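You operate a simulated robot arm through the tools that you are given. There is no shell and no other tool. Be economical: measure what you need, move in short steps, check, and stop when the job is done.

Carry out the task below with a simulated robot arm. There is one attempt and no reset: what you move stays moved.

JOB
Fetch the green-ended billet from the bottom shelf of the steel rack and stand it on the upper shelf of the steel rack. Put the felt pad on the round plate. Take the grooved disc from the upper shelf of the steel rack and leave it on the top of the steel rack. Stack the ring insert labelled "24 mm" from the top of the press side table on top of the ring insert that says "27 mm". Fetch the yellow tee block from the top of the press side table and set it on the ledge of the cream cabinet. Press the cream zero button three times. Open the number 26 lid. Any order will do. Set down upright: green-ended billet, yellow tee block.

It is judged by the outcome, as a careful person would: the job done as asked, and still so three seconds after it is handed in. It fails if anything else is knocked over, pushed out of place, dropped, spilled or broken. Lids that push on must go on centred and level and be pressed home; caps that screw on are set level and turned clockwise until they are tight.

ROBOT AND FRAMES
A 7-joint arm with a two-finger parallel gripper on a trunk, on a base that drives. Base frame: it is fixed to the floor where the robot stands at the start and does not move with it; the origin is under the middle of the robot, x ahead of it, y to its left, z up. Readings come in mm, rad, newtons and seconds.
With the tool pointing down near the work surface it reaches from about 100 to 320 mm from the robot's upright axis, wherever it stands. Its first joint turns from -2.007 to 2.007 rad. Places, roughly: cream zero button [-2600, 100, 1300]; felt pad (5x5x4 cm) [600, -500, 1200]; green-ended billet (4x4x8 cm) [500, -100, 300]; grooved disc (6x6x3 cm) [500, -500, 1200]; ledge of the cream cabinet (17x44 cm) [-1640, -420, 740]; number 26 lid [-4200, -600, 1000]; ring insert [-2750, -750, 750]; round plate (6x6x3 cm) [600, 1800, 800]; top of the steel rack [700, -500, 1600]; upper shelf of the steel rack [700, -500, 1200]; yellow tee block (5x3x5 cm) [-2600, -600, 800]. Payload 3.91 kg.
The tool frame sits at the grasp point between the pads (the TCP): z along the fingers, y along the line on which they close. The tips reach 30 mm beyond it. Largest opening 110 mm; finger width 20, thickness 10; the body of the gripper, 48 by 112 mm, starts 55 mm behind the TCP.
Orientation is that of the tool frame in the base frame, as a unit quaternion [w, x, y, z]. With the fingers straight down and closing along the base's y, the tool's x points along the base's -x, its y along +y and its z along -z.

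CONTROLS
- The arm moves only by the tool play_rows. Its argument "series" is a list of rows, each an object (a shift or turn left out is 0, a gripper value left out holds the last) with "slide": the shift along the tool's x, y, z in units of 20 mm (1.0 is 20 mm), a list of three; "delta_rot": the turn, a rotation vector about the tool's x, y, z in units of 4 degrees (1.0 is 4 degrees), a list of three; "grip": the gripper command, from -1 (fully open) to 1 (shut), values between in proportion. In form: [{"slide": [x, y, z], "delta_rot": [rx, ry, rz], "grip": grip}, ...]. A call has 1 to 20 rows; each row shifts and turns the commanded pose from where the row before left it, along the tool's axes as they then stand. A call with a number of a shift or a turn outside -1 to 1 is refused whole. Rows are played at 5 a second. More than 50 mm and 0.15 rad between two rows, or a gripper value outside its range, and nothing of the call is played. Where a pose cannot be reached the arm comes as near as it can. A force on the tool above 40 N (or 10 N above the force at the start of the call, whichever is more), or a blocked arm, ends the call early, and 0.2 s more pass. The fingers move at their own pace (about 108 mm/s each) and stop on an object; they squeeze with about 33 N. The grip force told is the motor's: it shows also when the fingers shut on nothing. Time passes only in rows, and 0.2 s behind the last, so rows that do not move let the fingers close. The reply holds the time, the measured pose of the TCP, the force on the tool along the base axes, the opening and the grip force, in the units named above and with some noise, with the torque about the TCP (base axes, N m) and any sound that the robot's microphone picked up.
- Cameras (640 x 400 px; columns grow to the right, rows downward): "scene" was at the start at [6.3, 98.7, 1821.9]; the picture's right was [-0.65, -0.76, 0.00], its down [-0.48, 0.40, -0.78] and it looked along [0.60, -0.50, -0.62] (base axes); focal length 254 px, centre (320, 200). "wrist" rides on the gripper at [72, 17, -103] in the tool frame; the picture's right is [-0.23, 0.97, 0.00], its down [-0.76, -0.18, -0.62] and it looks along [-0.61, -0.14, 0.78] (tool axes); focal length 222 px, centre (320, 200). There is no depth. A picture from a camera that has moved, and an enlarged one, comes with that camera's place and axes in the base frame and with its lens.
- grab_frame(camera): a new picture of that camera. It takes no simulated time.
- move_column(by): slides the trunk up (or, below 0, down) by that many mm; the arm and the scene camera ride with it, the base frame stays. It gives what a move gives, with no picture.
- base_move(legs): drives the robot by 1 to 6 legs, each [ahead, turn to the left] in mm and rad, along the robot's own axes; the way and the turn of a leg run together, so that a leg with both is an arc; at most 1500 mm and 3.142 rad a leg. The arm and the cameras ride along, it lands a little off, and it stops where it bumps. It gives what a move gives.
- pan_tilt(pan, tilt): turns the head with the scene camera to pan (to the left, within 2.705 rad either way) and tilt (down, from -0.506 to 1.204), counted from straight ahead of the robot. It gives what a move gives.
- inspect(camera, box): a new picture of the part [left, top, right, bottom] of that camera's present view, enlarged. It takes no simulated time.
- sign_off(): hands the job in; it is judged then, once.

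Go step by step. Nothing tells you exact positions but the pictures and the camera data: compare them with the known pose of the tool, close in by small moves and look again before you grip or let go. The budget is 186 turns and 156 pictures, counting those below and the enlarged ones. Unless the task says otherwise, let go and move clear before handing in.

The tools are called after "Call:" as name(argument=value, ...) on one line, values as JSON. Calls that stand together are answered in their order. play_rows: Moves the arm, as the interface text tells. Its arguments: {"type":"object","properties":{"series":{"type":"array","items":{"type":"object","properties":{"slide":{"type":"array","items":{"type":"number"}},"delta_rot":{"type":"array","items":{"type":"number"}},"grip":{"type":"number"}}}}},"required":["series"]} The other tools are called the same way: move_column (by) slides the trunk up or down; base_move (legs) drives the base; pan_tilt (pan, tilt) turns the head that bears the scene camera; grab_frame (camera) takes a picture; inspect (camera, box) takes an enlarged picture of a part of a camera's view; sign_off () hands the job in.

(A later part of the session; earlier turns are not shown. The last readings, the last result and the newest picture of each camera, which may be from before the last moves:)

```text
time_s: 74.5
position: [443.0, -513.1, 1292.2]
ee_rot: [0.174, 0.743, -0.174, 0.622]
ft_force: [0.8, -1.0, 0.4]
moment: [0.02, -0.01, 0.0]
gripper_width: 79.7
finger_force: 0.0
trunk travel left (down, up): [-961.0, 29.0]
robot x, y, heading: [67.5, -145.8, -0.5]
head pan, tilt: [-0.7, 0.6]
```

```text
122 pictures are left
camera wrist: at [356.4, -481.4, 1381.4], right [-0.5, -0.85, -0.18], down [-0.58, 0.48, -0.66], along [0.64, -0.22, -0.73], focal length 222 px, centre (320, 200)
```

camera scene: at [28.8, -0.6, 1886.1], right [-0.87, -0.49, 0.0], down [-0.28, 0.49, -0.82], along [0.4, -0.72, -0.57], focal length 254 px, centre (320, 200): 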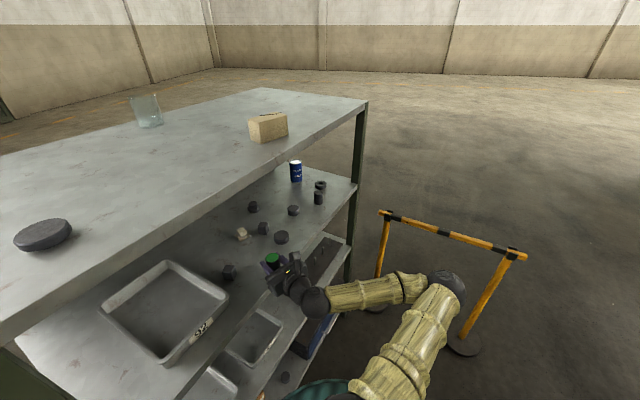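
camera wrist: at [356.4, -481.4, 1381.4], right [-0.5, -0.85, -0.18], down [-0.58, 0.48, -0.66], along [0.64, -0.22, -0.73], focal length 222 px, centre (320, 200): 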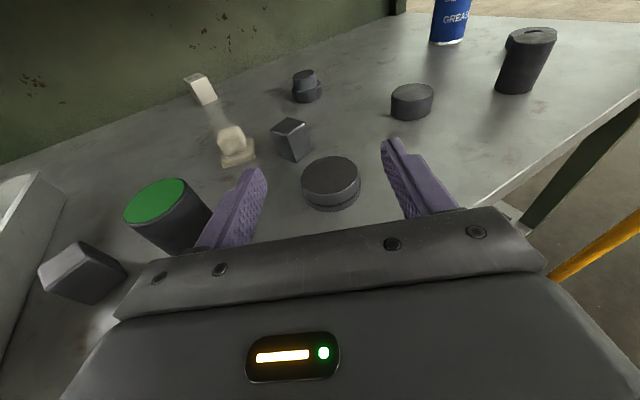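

Call:
base_move(legs=[[35, 0]])

Call:
play_rows(series=[{"slide": [0.12, 0, 0.7]}, {"slide": [0.12, 0, 0.7]}, {"slide": [0, 0, 0]}])

Call:
move_column(by=-50)

Call:
grab_frame(camera="wrist")

Call:
inspect(camera="scene", box=[200, 150, 360, 310])

```text
time_s: 75.4
position: [474.9, -529.5, 1291.8]
ee_rot: [0.175, 0.743, -0.175, 0.622]
ft_force: [-0.4, -0.4, -0.2]
moment: [0.0, -0.02, -0.02]
gripper_width: 80.0
finger_force: 0.0
trunk travel left (down, up): [-961.0, 29.0]
robot x, y, heading: [96.8, -167.3, -0.5]
head pan, tilt: [-0.7, 0.6]
```

```text
time_s: 76.2
position: [496.4, -542.4, 1293.0]
ee_rot: [0.175, 0.742, -0.174, 0.623]
ft_force: [-0.1, 0.1, 0.1]
moment: [-0.01, -0.01, -0.01]
gripper_width: 79.6
finger_force: 0.0
trunk travel left (down, up): [-961.0, 29.0]
robot x, y, heading: [94.7, -168.6, -0.499]
head pan, tilt: [-0.7, 0.6]
```

```text
time_s: 77.0
position: [496.5, -541.1, 1256.8]
ee_rot: [0.178, 0.736, -0.17, 0.631]
ft_force: [-3.4, 3.3, 8.7]
moment: [0.49, 0.58, -0.02]
gripper_width: 79.8
finger_force: 0.1
trunk travel left (down, up): [-916.0, 74.0]
robot x, y, heading: [96.8, -167.7, -0.499]
head pan, tilt: [-0.7, 0.6]
stopped: the force on the tool passed its limit at 55 N (the readings are from after the stop); the commanded pose is now the measured one
```

```text
121 pictures are left
camera wrist: at [409.2, -508.9, 1343.7], right [-0.5, -0.85, -0.18], down [-0.57, 0.47, -0.67], along [0.66, -0.23, -0.72], focal length 222 px, centre (320, 200)
```

wrist: 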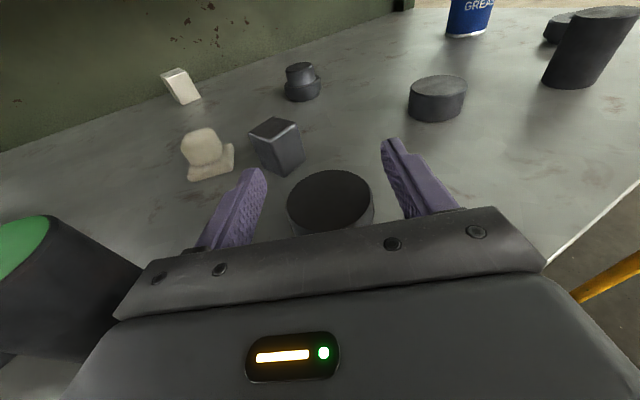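

```text
2.50 times, centred on (280, 230) of scene
camera zoom: at [148.4, -82.8, 1819.1], right [-0.93, -0.36, 0.0], down [-0.2, 0.53, -0.83], along [0.3, -0.77, -0.56], focal length 636 px, centre (420, 125)
```

zoom: 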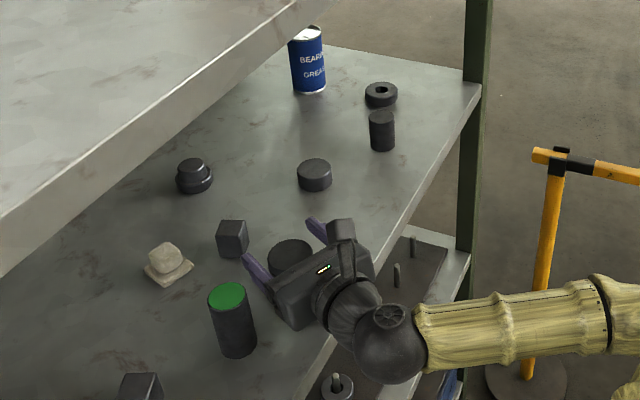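

The wrist flange touched the shelf's front lip: the lip is at x≈406 and the shelf at about z 1218. I'll rise and pitch the tool 20° further down so the wrist clears the lip.

Call:
move_column(by=35)

Call:
play_rows(series=[{"delta_rot": [0, -1, 0]}, {"delta_rot": [0, -1, 0]}, {"delta_rot": [0, -1, 0]}, {"delta_rot": [0, -1, 0]}, {"delta_rot": [0, -1, 0]}, {"delta_rot": [0, -0.5, 0]}, {"slide": [0, 0, 0]}])

Call:
grab_frame(camera="wrist")

```text
time_s: 77.8
position: [497.4, -544.0, 1289.9]
ee_rot: [0.178, 0.737, -0.172, 0.629]
ft_force: [-0.7, 0.0, -0.3]
moment: [0.01, 0.01, -0.01]
gripper_width: 79.8
finger_force: 0.0
trunk travel left (down, up): [-951.0, 39.0]
robot x, y, heading: [96.8, -163.6, -0.5]
head pan, tilt: [-0.7, 0.6]
```

```text
time_s: 79.4
position: [498.6, -542.6, 1290.0]
ee_rot: [0.142, 0.843, -0.201, 0.478]
ft_force: [-0.1, -0.3, 0.0]
moment: [0.02, -0.02, -0.01]
gripper_width: 79.7
finger_force: 0.2
trunk travel left (down, up): [-951.0, 39.0]
robot x, y, heading: [95.5, -165.0, -0.501]
head pan, tilt: [-0.7, 0.6]
```

```text
119 pictures are left
camera wrist: at [445.6, -527.7, 1405.9], right [-0.57, -0.81, -0.15], down [-0.73, 0.58, -0.35], along [0.37, -0.09, -0.92], focal length 222 px, centre (320, 200)
```

wrist: 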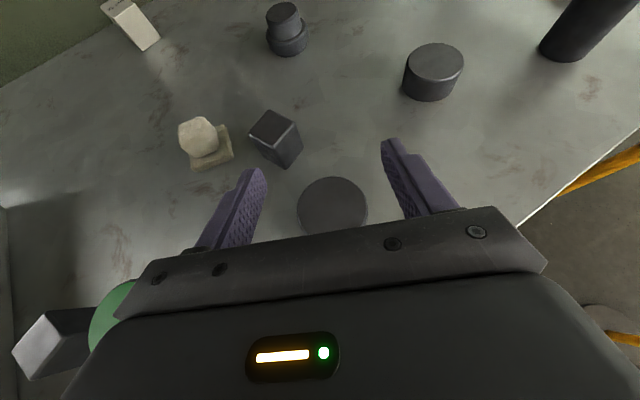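

Call:
move_column(by=-32)

Call:
move_column(by=-10)

Call:
grab_frame(camera="wrist")

```text
time_s: 80.1
position: [497.4, -543.3, 1259.2]
ee_rot: [0.142, 0.843, -0.202, 0.478]
ft_force: [-0.2, -0.4, 0.3]
moment: [0.01, -0.05, 0.0]
gripper_width: 80.1
finger_force: 0.0
trunk travel left (down, up): [-919.0, 71.0]
robot x, y, heading: [96.9, -164.8, -0.506]
head pan, tilt: [-0.7, 0.6]
```

```text
time_s: 80.7
position: [498.4, -543.1, 1247.7]
ee_rot: [0.142, 0.844, -0.202, 0.477]
ft_force: [-0.1, -0.8, -0.4]
moment: [0.02, 0.01, 0.0]
gripper_width: 79.9
finger_force: 0.1
trunk travel left (down, up): [-909.0, 81.0]
robot x, y, heading: [97.6, -161.0, -0.499]
head pan, tilt: [-0.7, 0.6]
```

```text
118 pictures are left
camera wrist: at [445.5, -527.6, 1363.8], right [-0.57, -0.81, -0.15], down [-0.73, 0.58, -0.35], along [0.37, -0.09, -0.92], focal length 222 px, centre (320, 200)
```

wrist: 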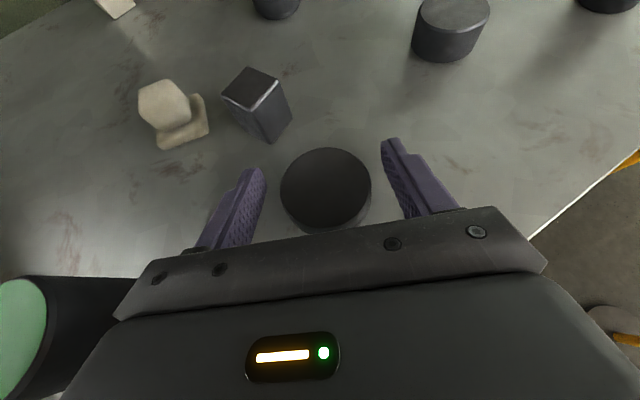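

Call:
move_column(by=-12)

Call:
move_column(by=-7)

Call:
grab_frame(camera="wrist")

```text
time_s: 81.3
position: [498.5, -543.3, 1244.5]
ee_rot: [0.144, 0.839, -0.2, 0.486]
ft_force: [-8.8, 4.4, 11.2]
moment: [0.44, -0.25, 0.48]
gripper_width: 79.5
finger_force: 0.0
trunk travel left (down, up): [-898.0, 92.0]
robot x, y, heading: [96.3, -164.1, -0.503]
head pan, tilt: [-0.7, 0.6]
stopped: the force on the tool passed its limit at 44 N (the readings are from after the stop); the commanded pose is now the measured one
```

```text
time_s: 81.8
position: [499.7, -543.4, 1244.8]
ee_rot: [0.146, 0.835, -0.197, 0.493]
ft_force: [-9.0, 4.7, 11.8]
moment: [0.47, -0.27, 0.47]
gripper_width: 79.0
finger_force: 0.1
trunk travel left (down, up): [-892.0, 98.0]
robot x, y, heading: [95.7, -162.6, -0.501]
head pan, tilt: [-0.7, 0.6]
stopped: the force on the tool passed its limit at 44 N (the readings are from after the stop); the commanded pose is now the measured one
```

```text
117 pictures are left
camera wrist: at [443.7, -525.6, 1358.3], right [-0.56, -0.81, -0.15], down [-0.72, 0.57, -0.39], along [0.4, -0.11, -0.91], focal length 222 px, centre (320, 200)
```

wrist: 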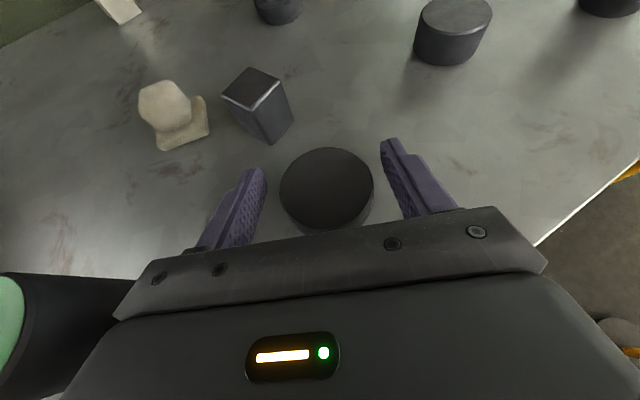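

The left fingertip is touching the shelf, so the shelf is at z≈1218. I'll raise slightly and close on the disc.

Call:
move_column(by=4)

Call:
play_rows(series=[{"grip": 1}, {"grip": 1}, {"grip": 1}, {"grip": 1}])

Call:
move_column(by=45)

Call:
grab_frame(camera="wrist")

```text
time_s: 82.3
position: [501.6, -545.1, 1246.9]
ee_rot: [0.146, 0.837, -0.198, 0.489]
ft_force: [-0.3, 0.1, 0.1]
moment: [0.01, 0.0, 0.02]
gripper_width: 80.0
finger_force: 0.1
trunk travel left (down, up): [-896.0, 94.0]
robot x, y, heading: [96.1, -163.2, -0.5]
head pan, tilt: [-0.7, 0.6]
```

```text
time_s: 83.3
position: [502.7, -546.4, 1246.6]
ee_rot: [0.146, 0.836, -0.198, 0.491]
ft_force: [-1.9, -1.3, -0.2]
moment: [0.07, -0.06, -0.03]
gripper_width: 55.5
finger_force: 33.0
trunk travel left (down, up): [-896.0, 94.0]
robot x, y, heading: [94.6, -165.5, -0.502]
head pan, tilt: [-0.7, 0.6]
```

```text
time_s: 84.2
position: [503.3, -544.3, 1292.0]
ee_rot: [0.146, 0.836, -0.199, 0.489]
ft_force: [-0.7, 0.1, -4.6]
moment: [-0.05, -0.02, 0.01]
gripper_width: 55.7
finger_force: 32.4
trunk travel left (down, up): [-941.0, 49.0]
robot x, y, heading: [100.2, -162.8, -0.5]
head pan, tilt: [-0.7, 0.6]
```

```text
116 pictures are left
camera wrist: at [447.0, -527.7, 1404.9], right [-0.56, -0.81, -0.15], down [-0.73, 0.57, -0.38], along [0.4, -0.1, -0.91], focal length 222 px, centre (320, 200)
```

wrist: 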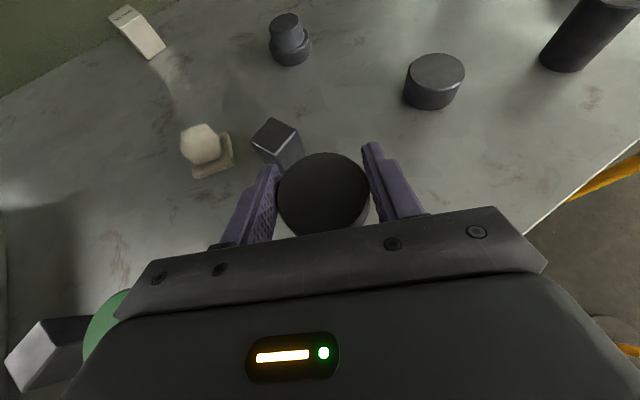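

The disc is held. I'll back out and lift the arm toward the rack top.

Call:
base_move(legs=[[-300, 0]])

Call:
move_column(by=45)

Call:
play_rows(series=[{"slide": [0.86, 0, -0.5]}, {"slide": [0.86, 0, -0.5]}, {"slide": [0.86, 0, -0.5]}, {"slide": [0.86, 0, -0.5]}, {"slide": [0.86, 0, -0.5]}, {"slide": [0.86, 0, -0.5]}, {"slide": [0.86, 0, -0.5]}, {"slide": [0.86, 0, -0.5]}, {"slide": [0.86, 0, -0.5]}, {"slide": [0.86, 0, -0.5]}, {"slide": [0.86, 0, -0.5]}, {"slide": [0.86, 0, -0.5]}, {"slide": [0.86, 0, -0.5]}, {"slide": [0.86, 0, -0.5]}, {"slide": [0.86, 0, -0.5]}, {"slide": [0.86, 0, -0.5]}, {"slide": [0.86, 0, -0.5]}])

Call:
grab_frame(camera="wrist")

Call:
grab_frame(camera="scene")

```text
time_s: 86.5
position: [237.8, -399.0, 1292.6]
ee_rot: [0.146, 0.836, -0.199, 0.49]
ft_force: [-0.5, -0.2, -3.8]
moment: [-0.01, -0.01, 0.01]
gripper_width: 55.8
finger_force: 32.9
trunk travel left (down, up): [-941.0, 49.0]
robot x, y, heading: [-169.8, -22.0, -0.504]
head pan, tilt: [-0.7, 0.6]
```

```text
time_s: 87.4
position: [238.6, -400.3, 1337.3]
ee_rot: [0.146, 0.836, -0.199, 0.49]
ft_force: [-0.3, -0.9, -4.2]
moment: [-0.01, 0.0, -0.04]
gripper_width: 55.7
finger_force: 33.1
trunk travel left (down, up): [-986.0, 4.0]
robot x, y, heading: [-167.0, -21.6, -0.498]
head pan, tilt: [-0.7, 0.6]
```

```text
time_s: 91.0
position: [237.9, -381.6, 1673.7]
ee_rot: [0.146, 0.836, -0.199, 0.49]
ft_force: [0.2, -0.5, -3.3]
moment: [0.0, 0.02, -0.02]
gripper_width: 55.5
finger_force: 33.1
trunk travel left (down, up): [-986.0, 4.0]
robot x, y, heading: [-170.5, -22.1, -0.501]
head pan, tilt: [-0.7, 0.6]
```

```text
115 pictures are left
camera wrist: at [182.5, -364.5, 1787.7], right [-0.56, -0.81, -0.15], down [-0.73, 0.57, -0.38], along [0.4, -0.1, -0.91], focal length 222 px, centre (320, 200)
```

wrist: 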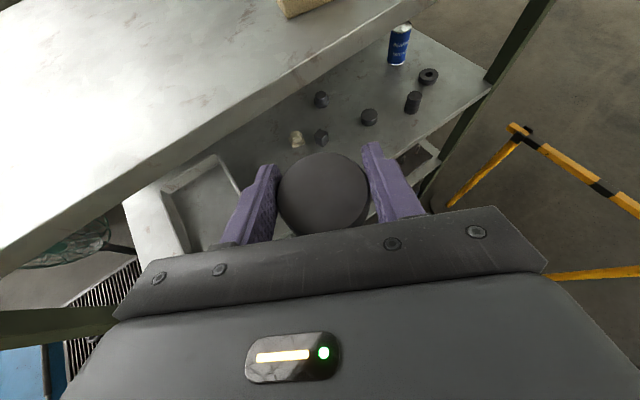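

```text
114 pictures are left
camera scene: at [-114.1, 60.3, 1889.1], right [-0.93, -0.36, 0.0], down [-0.21, 0.53, -0.82], along [0.3, -0.77, -0.57], focal length 254 px, centre (320, 200)
```

scene: 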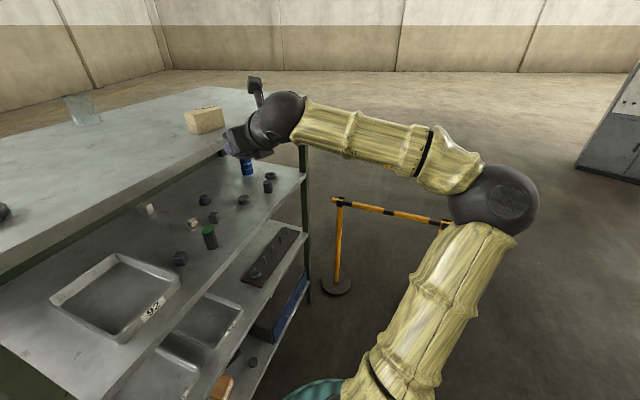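

The arm reaches above the rack top. A block sits near (525,-565) up there, so I'll aim for the clear area around (490,-350).

Call:
base_move(legs=[[0, 0.204], [150, 0]])

Call:
grab_frame(camera="wrist")

Call:
grab_frame(camera="scene")

```text
time_s: 93.5
position: [452.5, -333.8, 1673.4]
ee_rot: [0.094, 0.852, -0.11, 0.503]
ft_force: [0.5, -0.4, -4.9]
moment: [-0.01, 0.0, -0.03]
gripper_width: 55.5
finger_force: 33.1
trunk travel left (down, up): [-986.0, 4.0]
robot x, y, heading: [-16.9, -63.6, -0.283]
head pan, tilt: [-0.7, 0.6]
```

```text
113 pictures are left
camera wrist: at [394.7, -329.3, 1787.2], right [-0.38, -0.91, -0.15], down [-0.83, 0.41, -0.38], along [0.41, -0.02, -0.91], focal length 222 px, centre (320, 200)
```

wrist: 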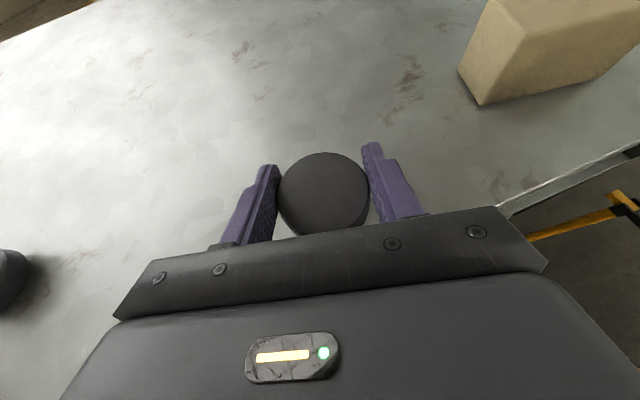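

```text
112 pictures are left
camera scene: at [17.1, 24.9, 1889.1], right [-0.84, -0.55, 0.0], down [-0.31, 0.47, -0.82], along [0.45, -0.69, -0.57], focal length 254 px, centre (320, 200)
```

scene: 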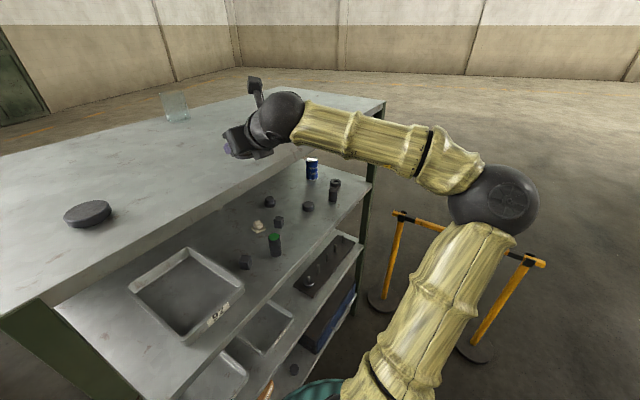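

Call:
base_move(legs=[[45, 0]])

Call:
move_column(by=-22)

Call:
play_rows(series=[{"slide": [-0.17, 0, 0.1]}, {"slide": [-0.17, 0, 0.1]}, {"slide": [-0.17, 0, 0.1]}, {"slide": [0, 0, 0]}])

Call:
inspect(camera="scene", box=[180, 60, 340, 160])

```text
time_s: 94.4
position: [496.4, -348.6, 1674.4]
ee_rot: [0.094, 0.853, -0.111, 0.502]
ft_force: [0.4, 0.2, -5.0]
moment: [0.02, 0.04, 0.01]
gripper_width: 55.8
finger_force: 33.5
trunk travel left (down, up): [-986.0, 4.0]
robot x, y, heading: [25.1, -74.9, -0.286]
head pan, tilt: [-0.7, 0.6]
```

```text
time_s: 95.1
position: [492.8, -346.7, 1652.1]
ee_rot: [0.094, 0.852, -0.111, 0.502]
ft_force: [-0.2, -0.8, -4.5]
moment: [-0.03, 0.0, 0.03]
gripper_width: 55.5
finger_force: 32.6
trunk travel left (down, up): [-964.0, 26.0]
robot x, y, heading: [22.2, -77.7, -0.292]
head pan, tilt: [-0.7, 0.6]
```

```text
time_s: 96.3
position: [493.9, -346.4, 1645.1]
ee_rot: [0.094, 0.849, -0.11, 0.509]
ft_force: [-0.2, -0.8, 8.4]
moment: [0.15, 0.33, 0.05]
gripper_width: 55.9
finger_force: 33.1
trunk travel left (down, up): [-964.0, 26.0]
robot x, y, heading: [22.0, -80.4, -0.294]
head pan, tilt: [-0.7, 0.6]
stopped in row 4: the force on the tool passed its limit at 41 N (the readings are from after the stop); the commanded pose is now the measured one
```

```text
4.00 times, centred on (260, 110) of scene
camera zoom: at [57.6, 13.0, 1866.6], right [-0.84, -0.55, 0.0], down [-0.31, 0.47, -0.83], along [0.45, -0.69, -0.56], focal length 1017 px, centre (560, 560)
```

zoom: 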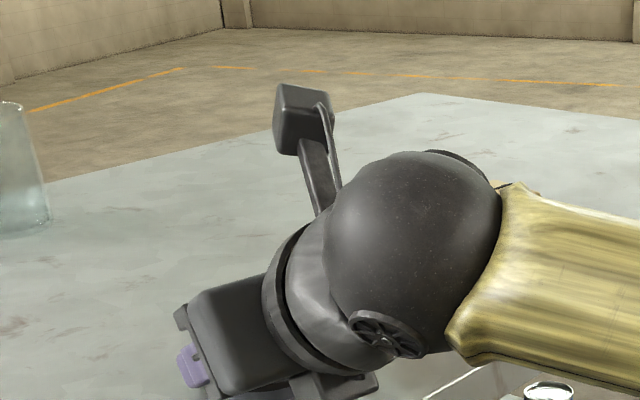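

The disc is resting on the top, whose surface is at about z 1617. I'll release it, rise, and check.

Call:
play_rows(series=[{"grip": 0}, {"grip": -0.45}, {"grip": -0.45}, {"slide": [0.5, 0, -0.25]}, {"slide": [0.86, 0, -0.5]}, {"slide": [0.86, 0, -0.5]}])

Call:
base_move(legs=[[-180, 0]])

Call:
grab_frame(camera="wrist")

```text
time_s: 97.7
position: [495.7, -346.7, 1694.2]
ee_rot: [0.095, 0.85, -0.11, 0.506]
ft_force: [-0.9, 0.8, -0.2]
moment: [-0.03, 0.0, -0.02]
gripper_width: 79.9
finger_force: 0.1
trunk travel left (down, up): [-964.0, 26.0]
robot x, y, heading: [20.9, -80.9, -0.291]
head pan, tilt: [-0.7, 0.6]
```

```text
time_s: 99.3
position: [325.8, -295.1, 1694.9]
ee_rot: [0.093, 0.85, -0.109, 0.507]
ft_force: [0.2, 0.2, -0.1]
moment: [-0.04, 0.01, 0.01]
gripper_width: 79.8
finger_force: 0.1
trunk travel left (down, up): [-964.0, 26.0]
robot x, y, heading: [-146.6, -28.4, -0.289]
head pan, tilt: [-0.7, 0.6]
```

```text
110 pictures are left
camera wrist: at [266.2, -289.6, 1807.9], right [-0.38, -0.91, -0.15], down [-0.83, 0.41, -0.39], along [0.42, -0.02, -0.91], focal length 222 px, centre (320, 200)
```

wrist: 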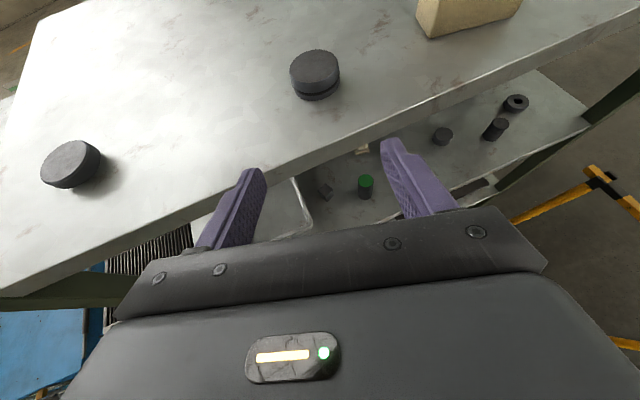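

The grooved disc is on top. Next I'll push the GAUGE box back into place from its right side, starting by lowering the arm in front of the rack and repositioning.

Call:
base_move(legs=[[-100, 0]])

Call:
play_rows(series=[{"slide": [-0.86, 0, 0.5], "grip": 1}, {"slide": [-0.86, 0, 0.5]}, {"slide": [-0.86, 0, 0.5]}, {"slide": [-0.86, 0, 0.5]}, {"slide": [-0.86, 0, 0.5]}, {"slide": [-0.86, 0, 0.5]}, {"slide": [-0.86, 0, 0.5]}, {"slide": [-0.86, 0, 0.5]}, {"slide": [-0.86, 0, 0.5]}, {"slide": [-0.86, 0, 0.5]}, {"slide": [-0.86, 0, 0.5]}, {"slide": [-0.86, 0, 0.5]}, {"slide": [-0.86, 0, 0.5]}, {"slide": [-0.86, 0, 0.5]}, {"slide": [-0.86, 0, 0.5]}, {"slide": [-0.86, 0, 0.5]}, {"slide": [-0.86, 0, 0.5]}, {"slide": [-0.86, 0, 0.5]}, {"slide": [-0.86, 0, 0.5]}, {"slide": [-0.86, 0, 0.5]}])

Call:
base_move(legs=[[0, -1.28], [440, 0], [0, 1.87]])

Call:
move_column(by=-400)

Call:
move_column(by=-400)

Call:
pan_tilt(pan=-0.1, tilt=0.5)

Call:
grab_frame(camera="wrist")

Call:
grab_frame(camera="scene")

```text
time_s: 100.6
position: [227.3, -266.5, 1694.3]
ee_rot: [0.093, 0.85, -0.109, 0.507]
ft_force: [0.3, 0.1, 0.2]
moment: [0.02, 0.01, -0.01]
gripper_width: 79.9
finger_force: 0.1
trunk travel left (down, up): [-964.0, 26.0]
robot x, y, heading: [-244.5, -1.2, -0.285]
head pan, tilt: [-0.7, 0.6]
```

```text
time_s: 104.8
position: [238.7, -288.5, 1298.9]
ee_rot: [0.094, 0.85, -0.11, 0.507]
ft_force: [-0.1, -1.0, 0.3]
moment: [0.0, -0.02, 0.0]
gripper_width: 0.2
finger_force: 33.1
trunk travel left (down, up): [-964.0, 26.0]
robot x, y, heading: [-241.9, -1.2, -0.29]
head pan, tilt: [-0.7, 0.6]
```

```text
time_s: 118.9
position: [324.8, -427.8, 1297.6]
ee_rot: [-0.053, 0.846, 0.135, 0.513]
ft_force: [0.0, 0.1, 0.3]
moment: [-0.04, 0.04, 0.01]
gripper_width: 0.0
finger_force: 32.8
trunk travel left (down, up): [-964.0, 26.0]
robot x, y, heading: [-239.5, -448.3, 0.282]
head pan, tilt: [-0.7, 0.6]
```

```text
time_s: 122.7
position: [325.1, -428.3, 898.1]
ee_rot: [-0.054, 0.846, 0.135, 0.513]
ft_force: [0.4, -0.6, -0.1]
moment: [0.03, 0.02, 0.02]
gripper_width: 0.0
finger_force: 32.4
trunk travel left (down, up): [-564.0, 426.0]
robot x, y, heading: [-239.8, -448.1, 0.28]
head pan, tilt: [-0.7, 0.6]
```

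```text
time_s: 126.5
position: [325.4, -428.3, 496.9]
ee_rot: [-0.053, 0.846, 0.135, 0.513]
ft_force: [-0.3, 0.8, 0.3]
moment: [-0.01, -0.03, 0.02]
gripper_width: 0.0
finger_force: 33.1
trunk travel left (down, up): [-164.0, 826.0]
robot x, y, heading: [-236.1, -447.1, 0.281]
head pan, tilt: [-0.7, 0.6]
```

```text
time_s: 127.5
position: [325.1, -427.5, 497.4]
ee_rot: [-0.054, 0.846, 0.135, 0.513]
ft_force: [-0.2, -0.5, -0.5]
moment: [0.0, 0.01, 0.0]
gripper_width: 0.0
finger_force: 33.0
trunk travel left (down, up): [-164.0, 826.0]
robot x, y, heading: [-235.7, -447.5, 0.284]
head pan, tilt: [-0.099, 0.499]
```

```text
109 pictures are left
camera wrist: at [272.6, -454.8, 611.1], right [0.18, -0.97, -0.15], down [-0.92, -0.11, -0.39], along [0.36, 0.21, -0.91], focal length 222 px, centre (320, 200)
```

wrist: 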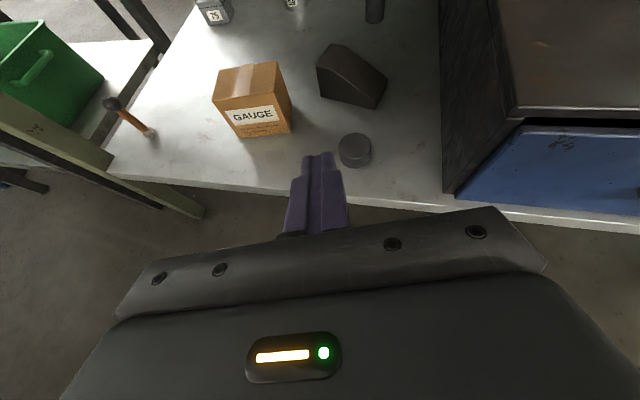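

```text
108 pictures are left
camera scene: at [-248.4, -298.1, 1076.2], right [0.18, -0.98, 0.0], down [-0.47, -0.09, -0.88], along [0.86, 0.16, -0.48], focal length 254 px, centre (320, 200)
```

scene: 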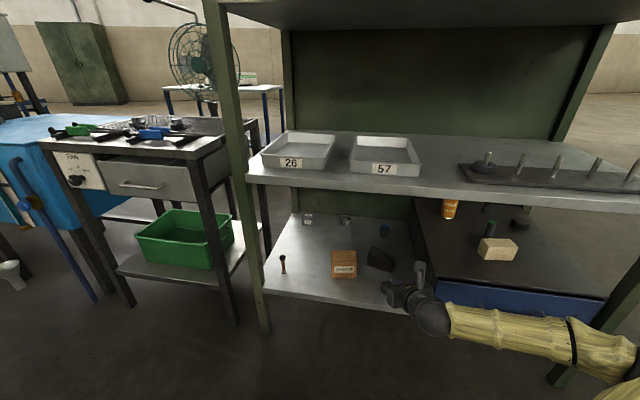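

Comparing views, the box sits about 21 mm toward -y from its original place. I'll line up beside its right face with the fingers closed.

Call:
move_column(by=-150)

Call:
base_move(legs=[[0, 0.05], [200, 0]])

Call:
grab_frame(camera="wrist")

```text
time_s: 129.3
position: [324.6, -427.4, 347.4]
ee_rot: [-0.054, 0.846, 0.135, 0.512]
ft_force: [-0.6, 1.0, 0.3]
moment: [0.0, 0.0, 0.01]
gripper_width: 0.1
finger_force: 32.5
trunk travel left (down, up): [-14.0, 976.0]
robot x, y, heading: [-239.9, -447.2, 0.286]
head pan, tilt: [-0.099, 0.499]
```

```text
time_s: 131.5
position: [512.2, -335.1, 347.6]
ee_rot: [-0.067, 0.842, 0.157, 0.511]
ft_force: [-0.3, -0.5, 0.2]
moment: [-0.02, 0.0, 0.0]
gripper_width: 0.2
finger_force: 33.9
trunk travel left (down, up): [-14.0, 976.0]
robot x, y, heading: [-44.8, -377.9, 0.331]
head pan, tilt: [-0.099, 0.499]
```

```text
107 pictures are left
camera wrist: at [463.3, -363.7, 461.1], right [0.23, -0.96, -0.15], down [-0.91, -0.15, -0.39], along [0.35, 0.23, -0.91], focal length 222 px, centre (320, 200)
```

wrist: 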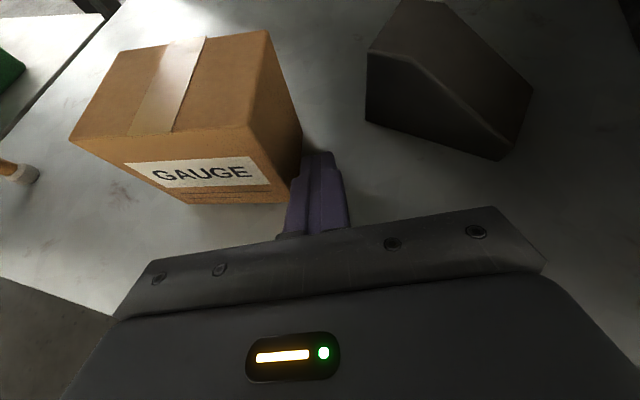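

Call:
base_move(legs=[[0, -0.03], [35, 0]])

Call:
base_move(legs=[[0, 0.045]])

Call:
grab_frame(camera="wrist")

```text
time_s: 132.8
position: [546.6, -341.8, 347.8]
ee_rot: [-0.059, 0.844, 0.144, 0.513]
ft_force: [0.1, 0.0, 0.2]
moment: [-0.03, 0.02, 0.0]
gripper_width: 0.0
finger_force: 32.9
trunk travel left (down, up): [-14.0, 976.0]
robot x, y, heading: [-14.5, -366.7, 0.3]
head pan, tilt: [-0.099, 0.499]
```

```text
time_s: 133.7
position: [546.2, -316.0, 347.5]
ee_rot: [-0.07, 0.841, 0.162, 0.511]
ft_force: [-0.3, 0.1, 0.6]
moment: [-0.01, 0.01, 0.02]
gripper_width: 0.2
finger_force: 33.2
trunk travel left (down, up): [-14.0, 976.0]
robot x, y, heading: [-14.5, -367.0, 0.341]
head pan, tilt: [-0.099, 0.499]
```

```text
106 pictures are left
camera wrist: at [495.6, -346.6, 461.1], right [0.24, -0.96, -0.15], down [-0.91, -0.16, -0.39], along [0.35, 0.23, -0.91], focal length 222 px, centre (320, 200)
```

wrist: 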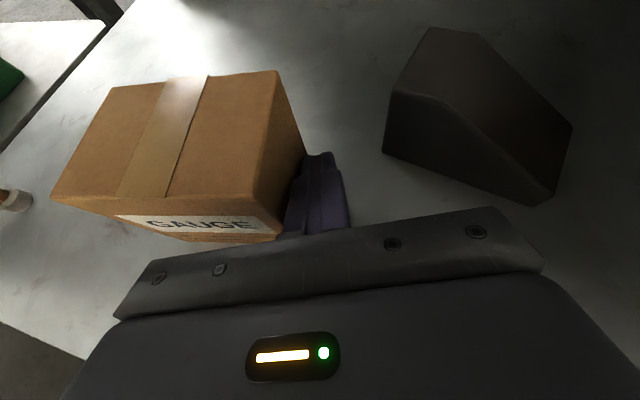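

Call:
play_rows(series=[{"delta_rot": [-0.86, 0, 0.5]}, {"delta_rot": [-0.86, 0, 0.5]}, {"slide": [0, 0, 0]}])

Call:
base_move(legs=[[0, 0.035]])

Call:
grab_frame(camera="wrist")

```text
time_s: 134.4
position: [545.8, -317.0, 348.0]
ee_rot: [-0.036, 0.85, 0.101, 0.516]
ft_force: [-0.2, -0.2, 0.2]
moment: [-0.01, -0.01, -0.01]
gripper_width: 0.3
finger_force: 32.8
trunk travel left (down, up): [-14.0, 976.0]
robot x, y, heading: [-16.3, -371.9, 0.352]
head pan, tilt: [-0.099, 0.499]
```

```text
time_s: 135.3
position: [543.8, -296.2, 348.8]
ee_rot: [-0.047, 0.847, 0.117, 0.516]
ft_force: [0.2, -1.1, -0.6]
moment: [0.03, -0.03, 0.0]
gripper_width: 0.0
finger_force: 33.3
trunk travel left (down, up): [-14.0, 976.0]
robot x, y, heading: [-17.2, -372.8, 0.386]
head pan, tilt: [-0.099, 0.499]
```

```text
105 pictures are left
camera wrist: at [489.9, -322.2, 461.0], right [0.14, -0.98, -0.16], down [-0.92, -0.07, -0.39], along [0.37, 0.2, -0.91], focal length 222 px, centre (320, 200)
```

wrist: 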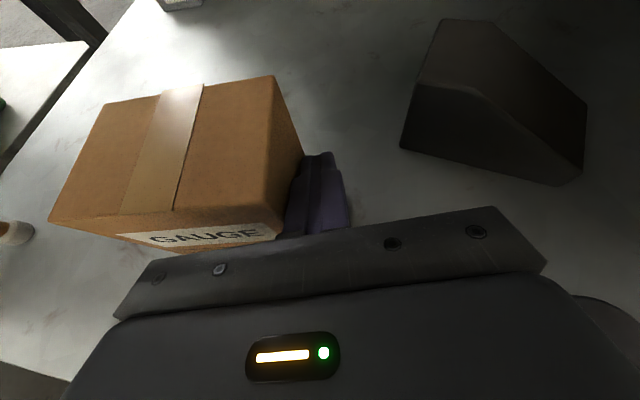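

The box's front-left corner is back at about (501,-191), its original place. I'll withdraw.

Call:
base_move(legs=[[0, -0.05], [-300, 0]])

Call:
move_column(by=150)

Call:
grab_frame(camera="wrist")

```text
time_s: 138.1
position: [262.9, -424.3, 348.7]
ee_rot: [-0.034, 0.85, 0.095, 0.517]
ft_force: [0.5, -0.8, -0.2]
moment: [0.0, -0.01, 0.01]
gripper_width: 0.0
finger_force: 33.0
trunk travel left (down, up): [-14.0, 976.0]
robot x, y, heading: [-299.6, -473.2, 0.333]
head pan, tilt: [-0.099, 0.499]
```

```text
time_s: 139.8
position: [261.9, -423.5, 498.8]
ee_rot: [-0.033, 0.85, 0.095, 0.516]
ft_force: [-0.3, -0.4, -0.3]
moment: [-0.01, 0.01, -0.01]
gripper_width: 0.2
finger_force: 33.2
trunk travel left (down, up): [-164.0, 826.0]
robot x, y, heading: [-297.6, -469.5, 0.33]
head pan, tilt: [-0.099, 0.499]
```

```text
104 pictures are left
camera wrist: at [207.3, -446.6, 610.9], right [0.09, -0.98, -0.16], down [-0.92, -0.02, -0.39], along [0.38, 0.18, -0.91], focal length 222 px, centre (320, 200)
```

wrist: 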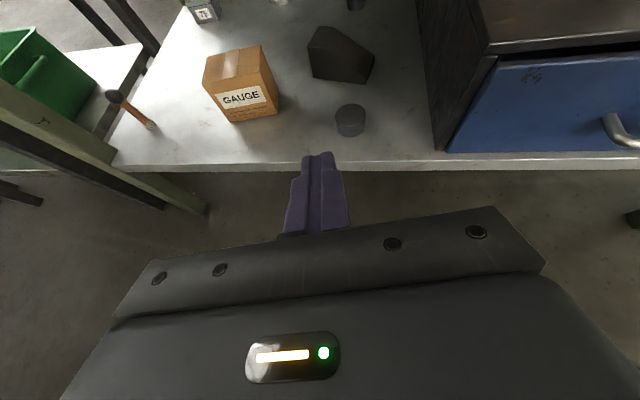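

The box is restored. Next is the felt pad on the upper shelf near (638,-484). I'll raise the trunk, fix the yaw, and pitch to about 45° so the tool clears the neighbours.

Call:
move_column(by=400)

Call:
move_column(by=400)

Call:
play_rows(series=[{"delta_rot": [0.86, 0, -0.5], "grip": -0.1}, {"delta_rot": [0.86, 0, -0.5]}, {"delta_rot": [0, -1, 0]}, {"delta_rot": [0, -1, 0]}, {"delta_rot": [0, -1, 0]}, {"delta_rot": [0, -1, 0]}, {"slide": [0.4, 0, -0.4]}, {"slide": [0, 0, 0]}])

Call:
base_move(legs=[[0, -0.2], [240, 0]])

Call:
grab_frame(camera="wrist")

```text
time_s: 143.6
position: [262.0, -424.4, 899.5]
ee_rot: [-0.033, 0.851, 0.096, 0.516]
ft_force: [0.5, -0.4, -0.1]
moment: [0.04, 0.02, -0.01]
gripper_width: 0.0
finger_force: 32.7
trunk travel left (down, up): [-564.0, 426.0]
robot x, y, heading: [-297.7, -466.3, 0.335]
head pan, tilt: [-0.099, 0.499]
```

```text
time_s: 147.5
position: [262.3, -424.2, 1298.0]
ee_rot: [-0.032, 0.85, 0.094, 0.517]
ft_force: [-0.8, -0.9, 0.4]
moment: [-0.02, -0.02, 0.01]
gripper_width: 0.2
finger_force: 32.9
trunk travel left (down, up): [-964.0, 26.0]
robot x, y, heading: [-297.5, -469.0, 0.337]
head pan, tilt: [-0.099, 0.499]
```

```text
time_s: 149.3
position: [262.5, -423.4, 1309.5]
ee_rot: [-0.045, 0.906, 0.164, 0.388]
ft_force: [0.6, -0.7, 0.2]
moment: [0.02, -0.02, 0.02]
gripper_width: 60.7
finger_force: 0.1
trunk travel left (down, up): [-964.0, 26.0]
robot x, y, heading: [-297.5, -466.7, 0.336]
head pan, tilt: [-0.099, 0.499]
```

```text
time_s: 152.2
position: [492.3, -507.5, 1309.2]
ee_rot: [-0.004, 0.918, 0.071, 0.391]
ft_force: [0.1, 0.0, -0.1]
moment: [0.02, -0.01, 0.01]
gripper_width: 60.6
finger_force: 0.1
trunk travel left (down, up): [-964.0, 26.0]
robot x, y, heading: [-63.8, -437.8, 0.132]
head pan, tilt: [-0.099, 0.499]
```

```text
103 pictures are left
camera wrist: at [470.7, -521.3, 1433.8], right [-0.03, -0.99, -0.12], down [-0.99, 0.04, -0.12], along [0.13, 0.11, -0.99], focal length 222 px, centre (320, 200)
```

wrist: 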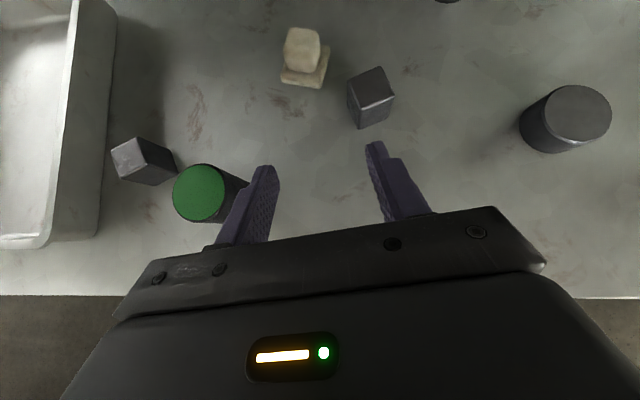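

Call:
base_move(legs=[[138, 0]])

Call:
grab_frame(camera="wrist")

Call:
grab_frame(camera="scene")

```text
time_s: 153.6
position: [631.5, -489.5, 1308.8]
ee_rot: [-0.004, 0.918, 0.071, 0.391]
ft_force: [-0.1, -0.7, -0.5]
moment: [0.01, 0.01, 0.03]
gripper_width: 60.4
finger_force: 0.0
trunk travel left (down, up): [-964.0, 26.0]
robot x, y, heading: [73.5, -421.7, 0.131]
head pan, tilt: [-0.099, 0.499]
```

```text
102 pictures are left
camera wrist: at [608.7, -503.3, 1433.5], right [-0.03, -0.99, -0.12], down [-0.99, 0.04, -0.12], along [0.13, 0.11, -0.99], focal length 222 px, centre (320, 200)
```

wrist: 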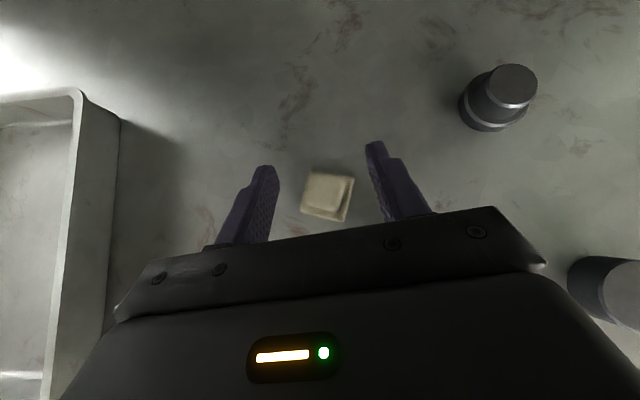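

```text
101 pictures are left
camera scene: at [86.0, -272.0, 1876.2], right [0.03, -1.0, 0.0], down [-0.48, -0.01, -0.88], along [0.88, 0.03, -0.48], focal length 254 px, centre (320, 200)
```

scene: 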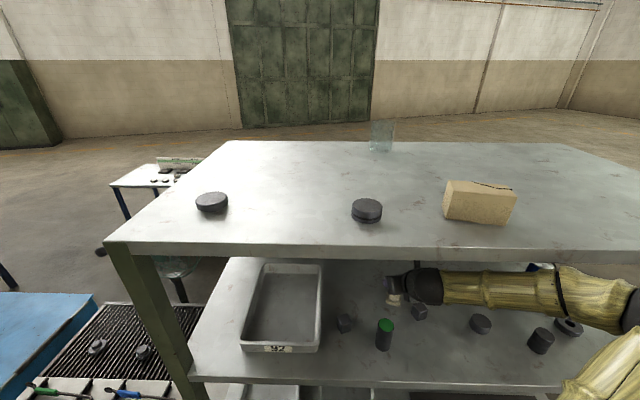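

Call:
move_column(by=-36)

Call:
move_column(by=-10)

Call:
grab_frame(camera="wrist")

Call:
inspect(camera="scene", box=[340, 240, 500, 340])

```text
time_s: 154.4
position: [629.1, -490.1, 1273.3]
ee_rot: [-0.004, 0.918, 0.07, 0.391]
ft_force: [0.6, -0.2, -0.4]
moment: [-0.01, 0.01, -0.04]
gripper_width: 60.8
finger_force: 0.1
trunk travel left (down, up): [-928.0, 62.0]
robot x, y, heading: [71.6, -419.3, 0.128]
head pan, tilt: [-0.099, 0.499]
```

```text
time_s: 155.0
position: [630.8, -489.7, 1263.3]
ee_rot: [-0.004, 0.918, 0.07, 0.391]
ft_force: [0.8, 0.1, 0.1]
moment: [0.02, 0.02, 0.01]
gripper_width: 60.8
finger_force: 0.1
trunk travel left (down, up): [-918.0, 72.0]
robot x, y, heading: [67.3, -419.5, 0.129]
head pan, tilt: [-0.099, 0.499]
```

```text
100 pictures are left
camera wrist: at [607.3, -503.4, 1388.1], right [-0.03, -0.99, -0.12], down [-0.99, 0.04, -0.12], along [0.13, 0.11, -0.99], focal length 222 px, centre (320, 200)
```

wrist: 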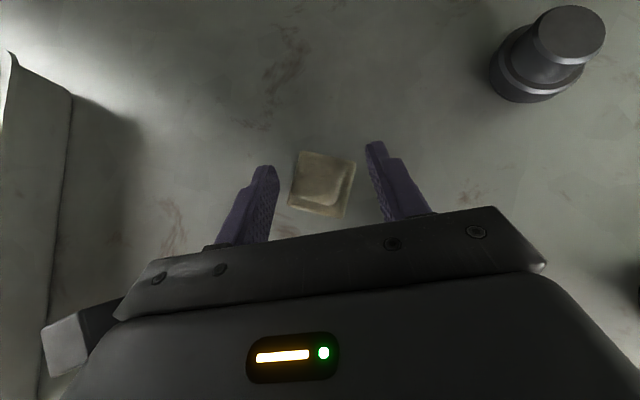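

```text
4.00 times, centred on (420, 290) of scene
camera zoom: at [84.1, -272.2, 1830.2], right [0.03, -1.0, 0.0], down [-0.48, -0.01, -0.88], along [0.88, 0.03, -0.48], focal length 1017 px, centre (-80, -160)
```

zoom: 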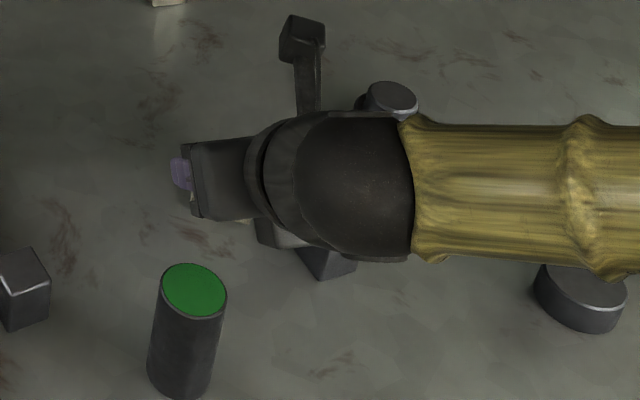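

Call:
play_rows(series=[{"grip": 0.5}, {"grip": 1}, {"grip": 1}, {"grip": 1}])

Call:
move_column(by=50)

Call:
grab_frame(camera="wrist")

```text
time_s: 156.0
position: [631.2, -489.3, 1263.1]
ee_rot: [-0.003, 0.918, 0.07, 0.39]
ft_force: [1.0, 0.9, 2.4]
moment: [0.1, -0.05, -0.03]
gripper_width: 37.9
finger_force: 32.9
trunk travel left (down, up): [-918.0, 72.0]
robot x, y, heading: [74.2, -420.0, 0.131]
head pan, tilt: [-0.099, 0.499]
```

```text
time_s: 156.9
position: [630.4, -490.2, 1313.6]
ee_rot: [-0.005, 0.918, 0.071, 0.391]
ft_force: [0.8, 0.6, -1.2]
moment: [-0.01, 0.01, 0.03]
gripper_width: 37.5
finger_force: 33.1
trunk travel left (down, up): [-968.0, 22.0]
robot x, y, heading: [69.1, -418.0, 0.129]
head pan, tilt: [-0.099, 0.499]
```

```text
98 pictures are left
camera wrist: at [607.4, -503.5, 1438.0], right [-0.03, -0.99, -0.12], down [-0.99, 0.04, -0.12], along [0.13, 0.11, -0.99], focal length 222 px, centre (320, 200)
```

wrist: 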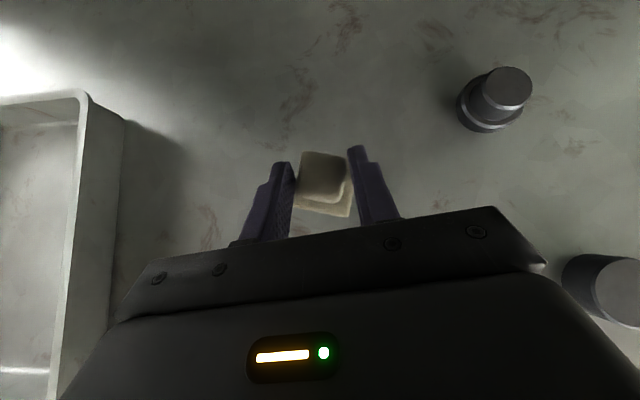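

The felt pad is held by its upper part. I'll back out, turn left, and drive up the aisle toward the bench with the round plate.

Call:
base_move(legs=[[-350, 0], [0, 1.44], [1200, 0]])

Call:
pan_tilt(pan=-0.5, tilt=0.4)

Call:
grab_frame(camera="scene")

```text
time_s: 171.4
position: [-138.9, 1283.1, 1312.9]
ee_rot: [-0.262, 0.642, 0.659, 0.291]
ft_force: [0.3, 0.6, -0.3]
moment: [-0.03, 0.01, 0.05]
gripper_width: 29.1
finger_force: 33.1
trunk travel left (down, up): [-968.0, 22.0]
robot x, y, heading: [-277.2, 736.3, 1.572]
head pan, tilt: [-0.099, 0.499]
```

```text
time_s: 172.2
position: [-137.0, 1281.9, 1313.8]
ee_rot: [-0.262, 0.642, 0.66, 0.29]
ft_force: [-0.4, 0.2, -1.3]
moment: [0.01, 0.01, 0.0]
gripper_width: 29.0
finger_force: 33.3
trunk travel left (down, up): [-968.0, 22.0]
robot x, y, heading: [-272.6, 739.3, 1.576]
head pan, tilt: [-0.499, 0.4]
```

```text
97 pictures are left
camera scene: at [-385.5, 760.4, 1889.3], right [0.88, -0.48, 0.0], down [-0.19, -0.34, -0.92], along [0.44, 0.81, -0.39], focal length 254 px, centre (320, 200)
```

scene: 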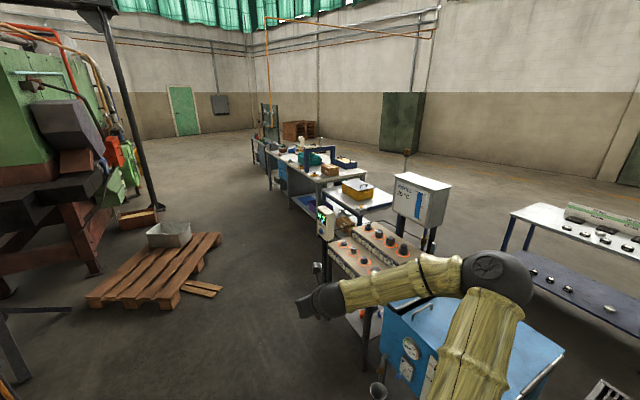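

The grip width dropped to 29 mm, so I need to check the pad.

Call:
grab_frame(camera="wrist")

Call:
inspect(camera="scene", box=[280, 180, 440, 280])

```text
96 pictures are left
camera wrist: at [-127.0, 1259.4, 1438.0], right [0.98, -0.15, -0.12], down [-0.17, -0.98, -0.12], along [-0.1, 0.14, -0.99], focal length 222 px, centre (320, 200)
```

wrist: 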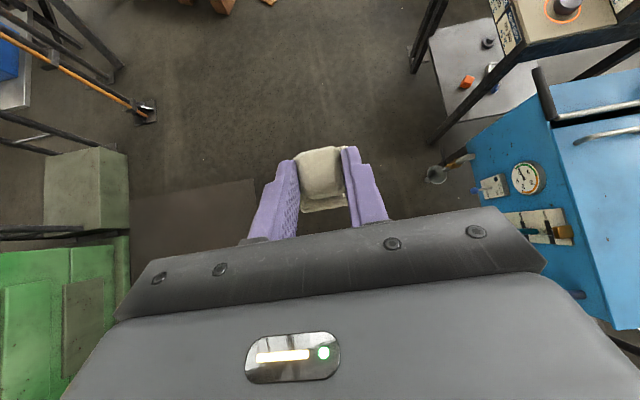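

```text
4.00 times, centred on (360, 230) of scene
camera zoom: at [-385.5, 760.4, 1889.3], right [0.88, -0.48, 0.0], down [-0.19, -0.34, -0.92], along [0.44, 0.81, -0.39], focal length 1017 px, centre (160, 80)
```

zoom: 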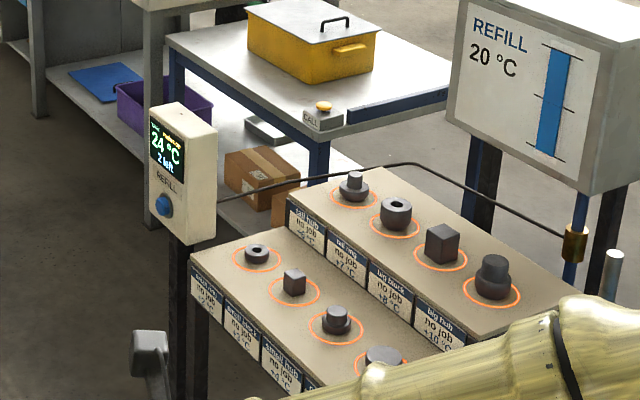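

The pad just rotated into a flush grip. The round plate is the front-row disc nearest the furnace, at about (576,1773). I'll drive past and approach it at a slight right heading so the elbow clears the furnace.

Call:
base_move(legs=[[1348, 0], [0, -1.776]])

Call:
pan_tilt(pan=0.0, tilt=0.6)

Call:
grab_frame(camera="scene")

Call:
grab_frame(camera="wrist")

```text
time_s: 186.2
position: [220.5, 1834.9, 1313.6]
ee_rot: [0.054, 0.918, -0.067, 0.387]
ft_force: [-0.3, -1.1, -0.2]
moment: [0.03, 0.01, 0.01]
gripper_width: 29.0
finger_force: 33.3
trunk travel left (down, up): [-968.0, 22.0]
robot x, y, heading: [-290.5, 2069.5, -0.174]
head pan, tilt: [-0.499, 0.4]
```

```text
time_s: 187.2
position: [220.1, 1835.7, 1314.6]
ee_rot: [0.053, 0.918, -0.067, 0.387]
ft_force: [-0.7, 0.3, -0.6]
moment: [-0.02, 0.01, 0.01]
gripper_width: 28.9
finger_force: 32.6
trunk travel left (down, up): [-968.0, 22.0]
robot x, y, heading: [-291.7, 2070.3, -0.175]
head pan, tilt: [0.0, 0.6]
```

```text
94 pictures are left
camera scene: at [-238.0, 2214.5, 1871.2], right [-0.17, -0.99, 0.0], down [-0.56, 0.1, -0.83], along [0.81, -0.14, -0.56], focal length 254 px, centre (320, 200)
```

scene: 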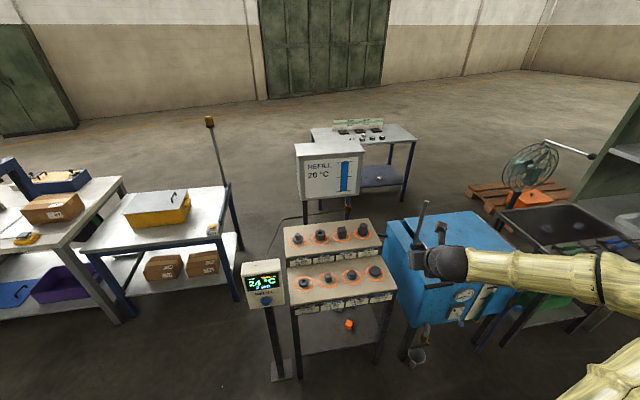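

```text
93 pictures are left
camera wrist: at [193.7, 1828.9, 1438.0], right [-0.32, -0.94, -0.12], down [-0.93, 0.33, -0.12], along [0.15, 0.07, -0.99], focal length 222 px, centre (320, 200)
```

wrist: 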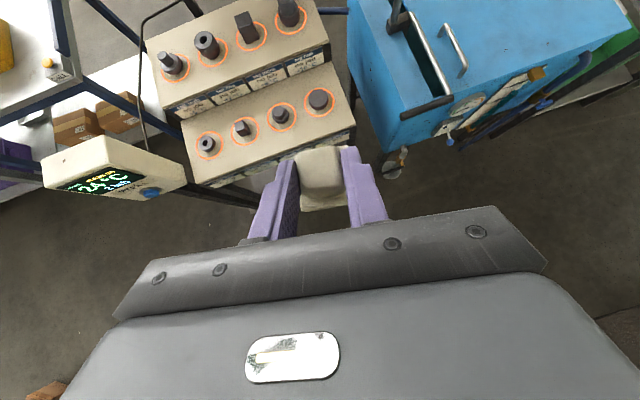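

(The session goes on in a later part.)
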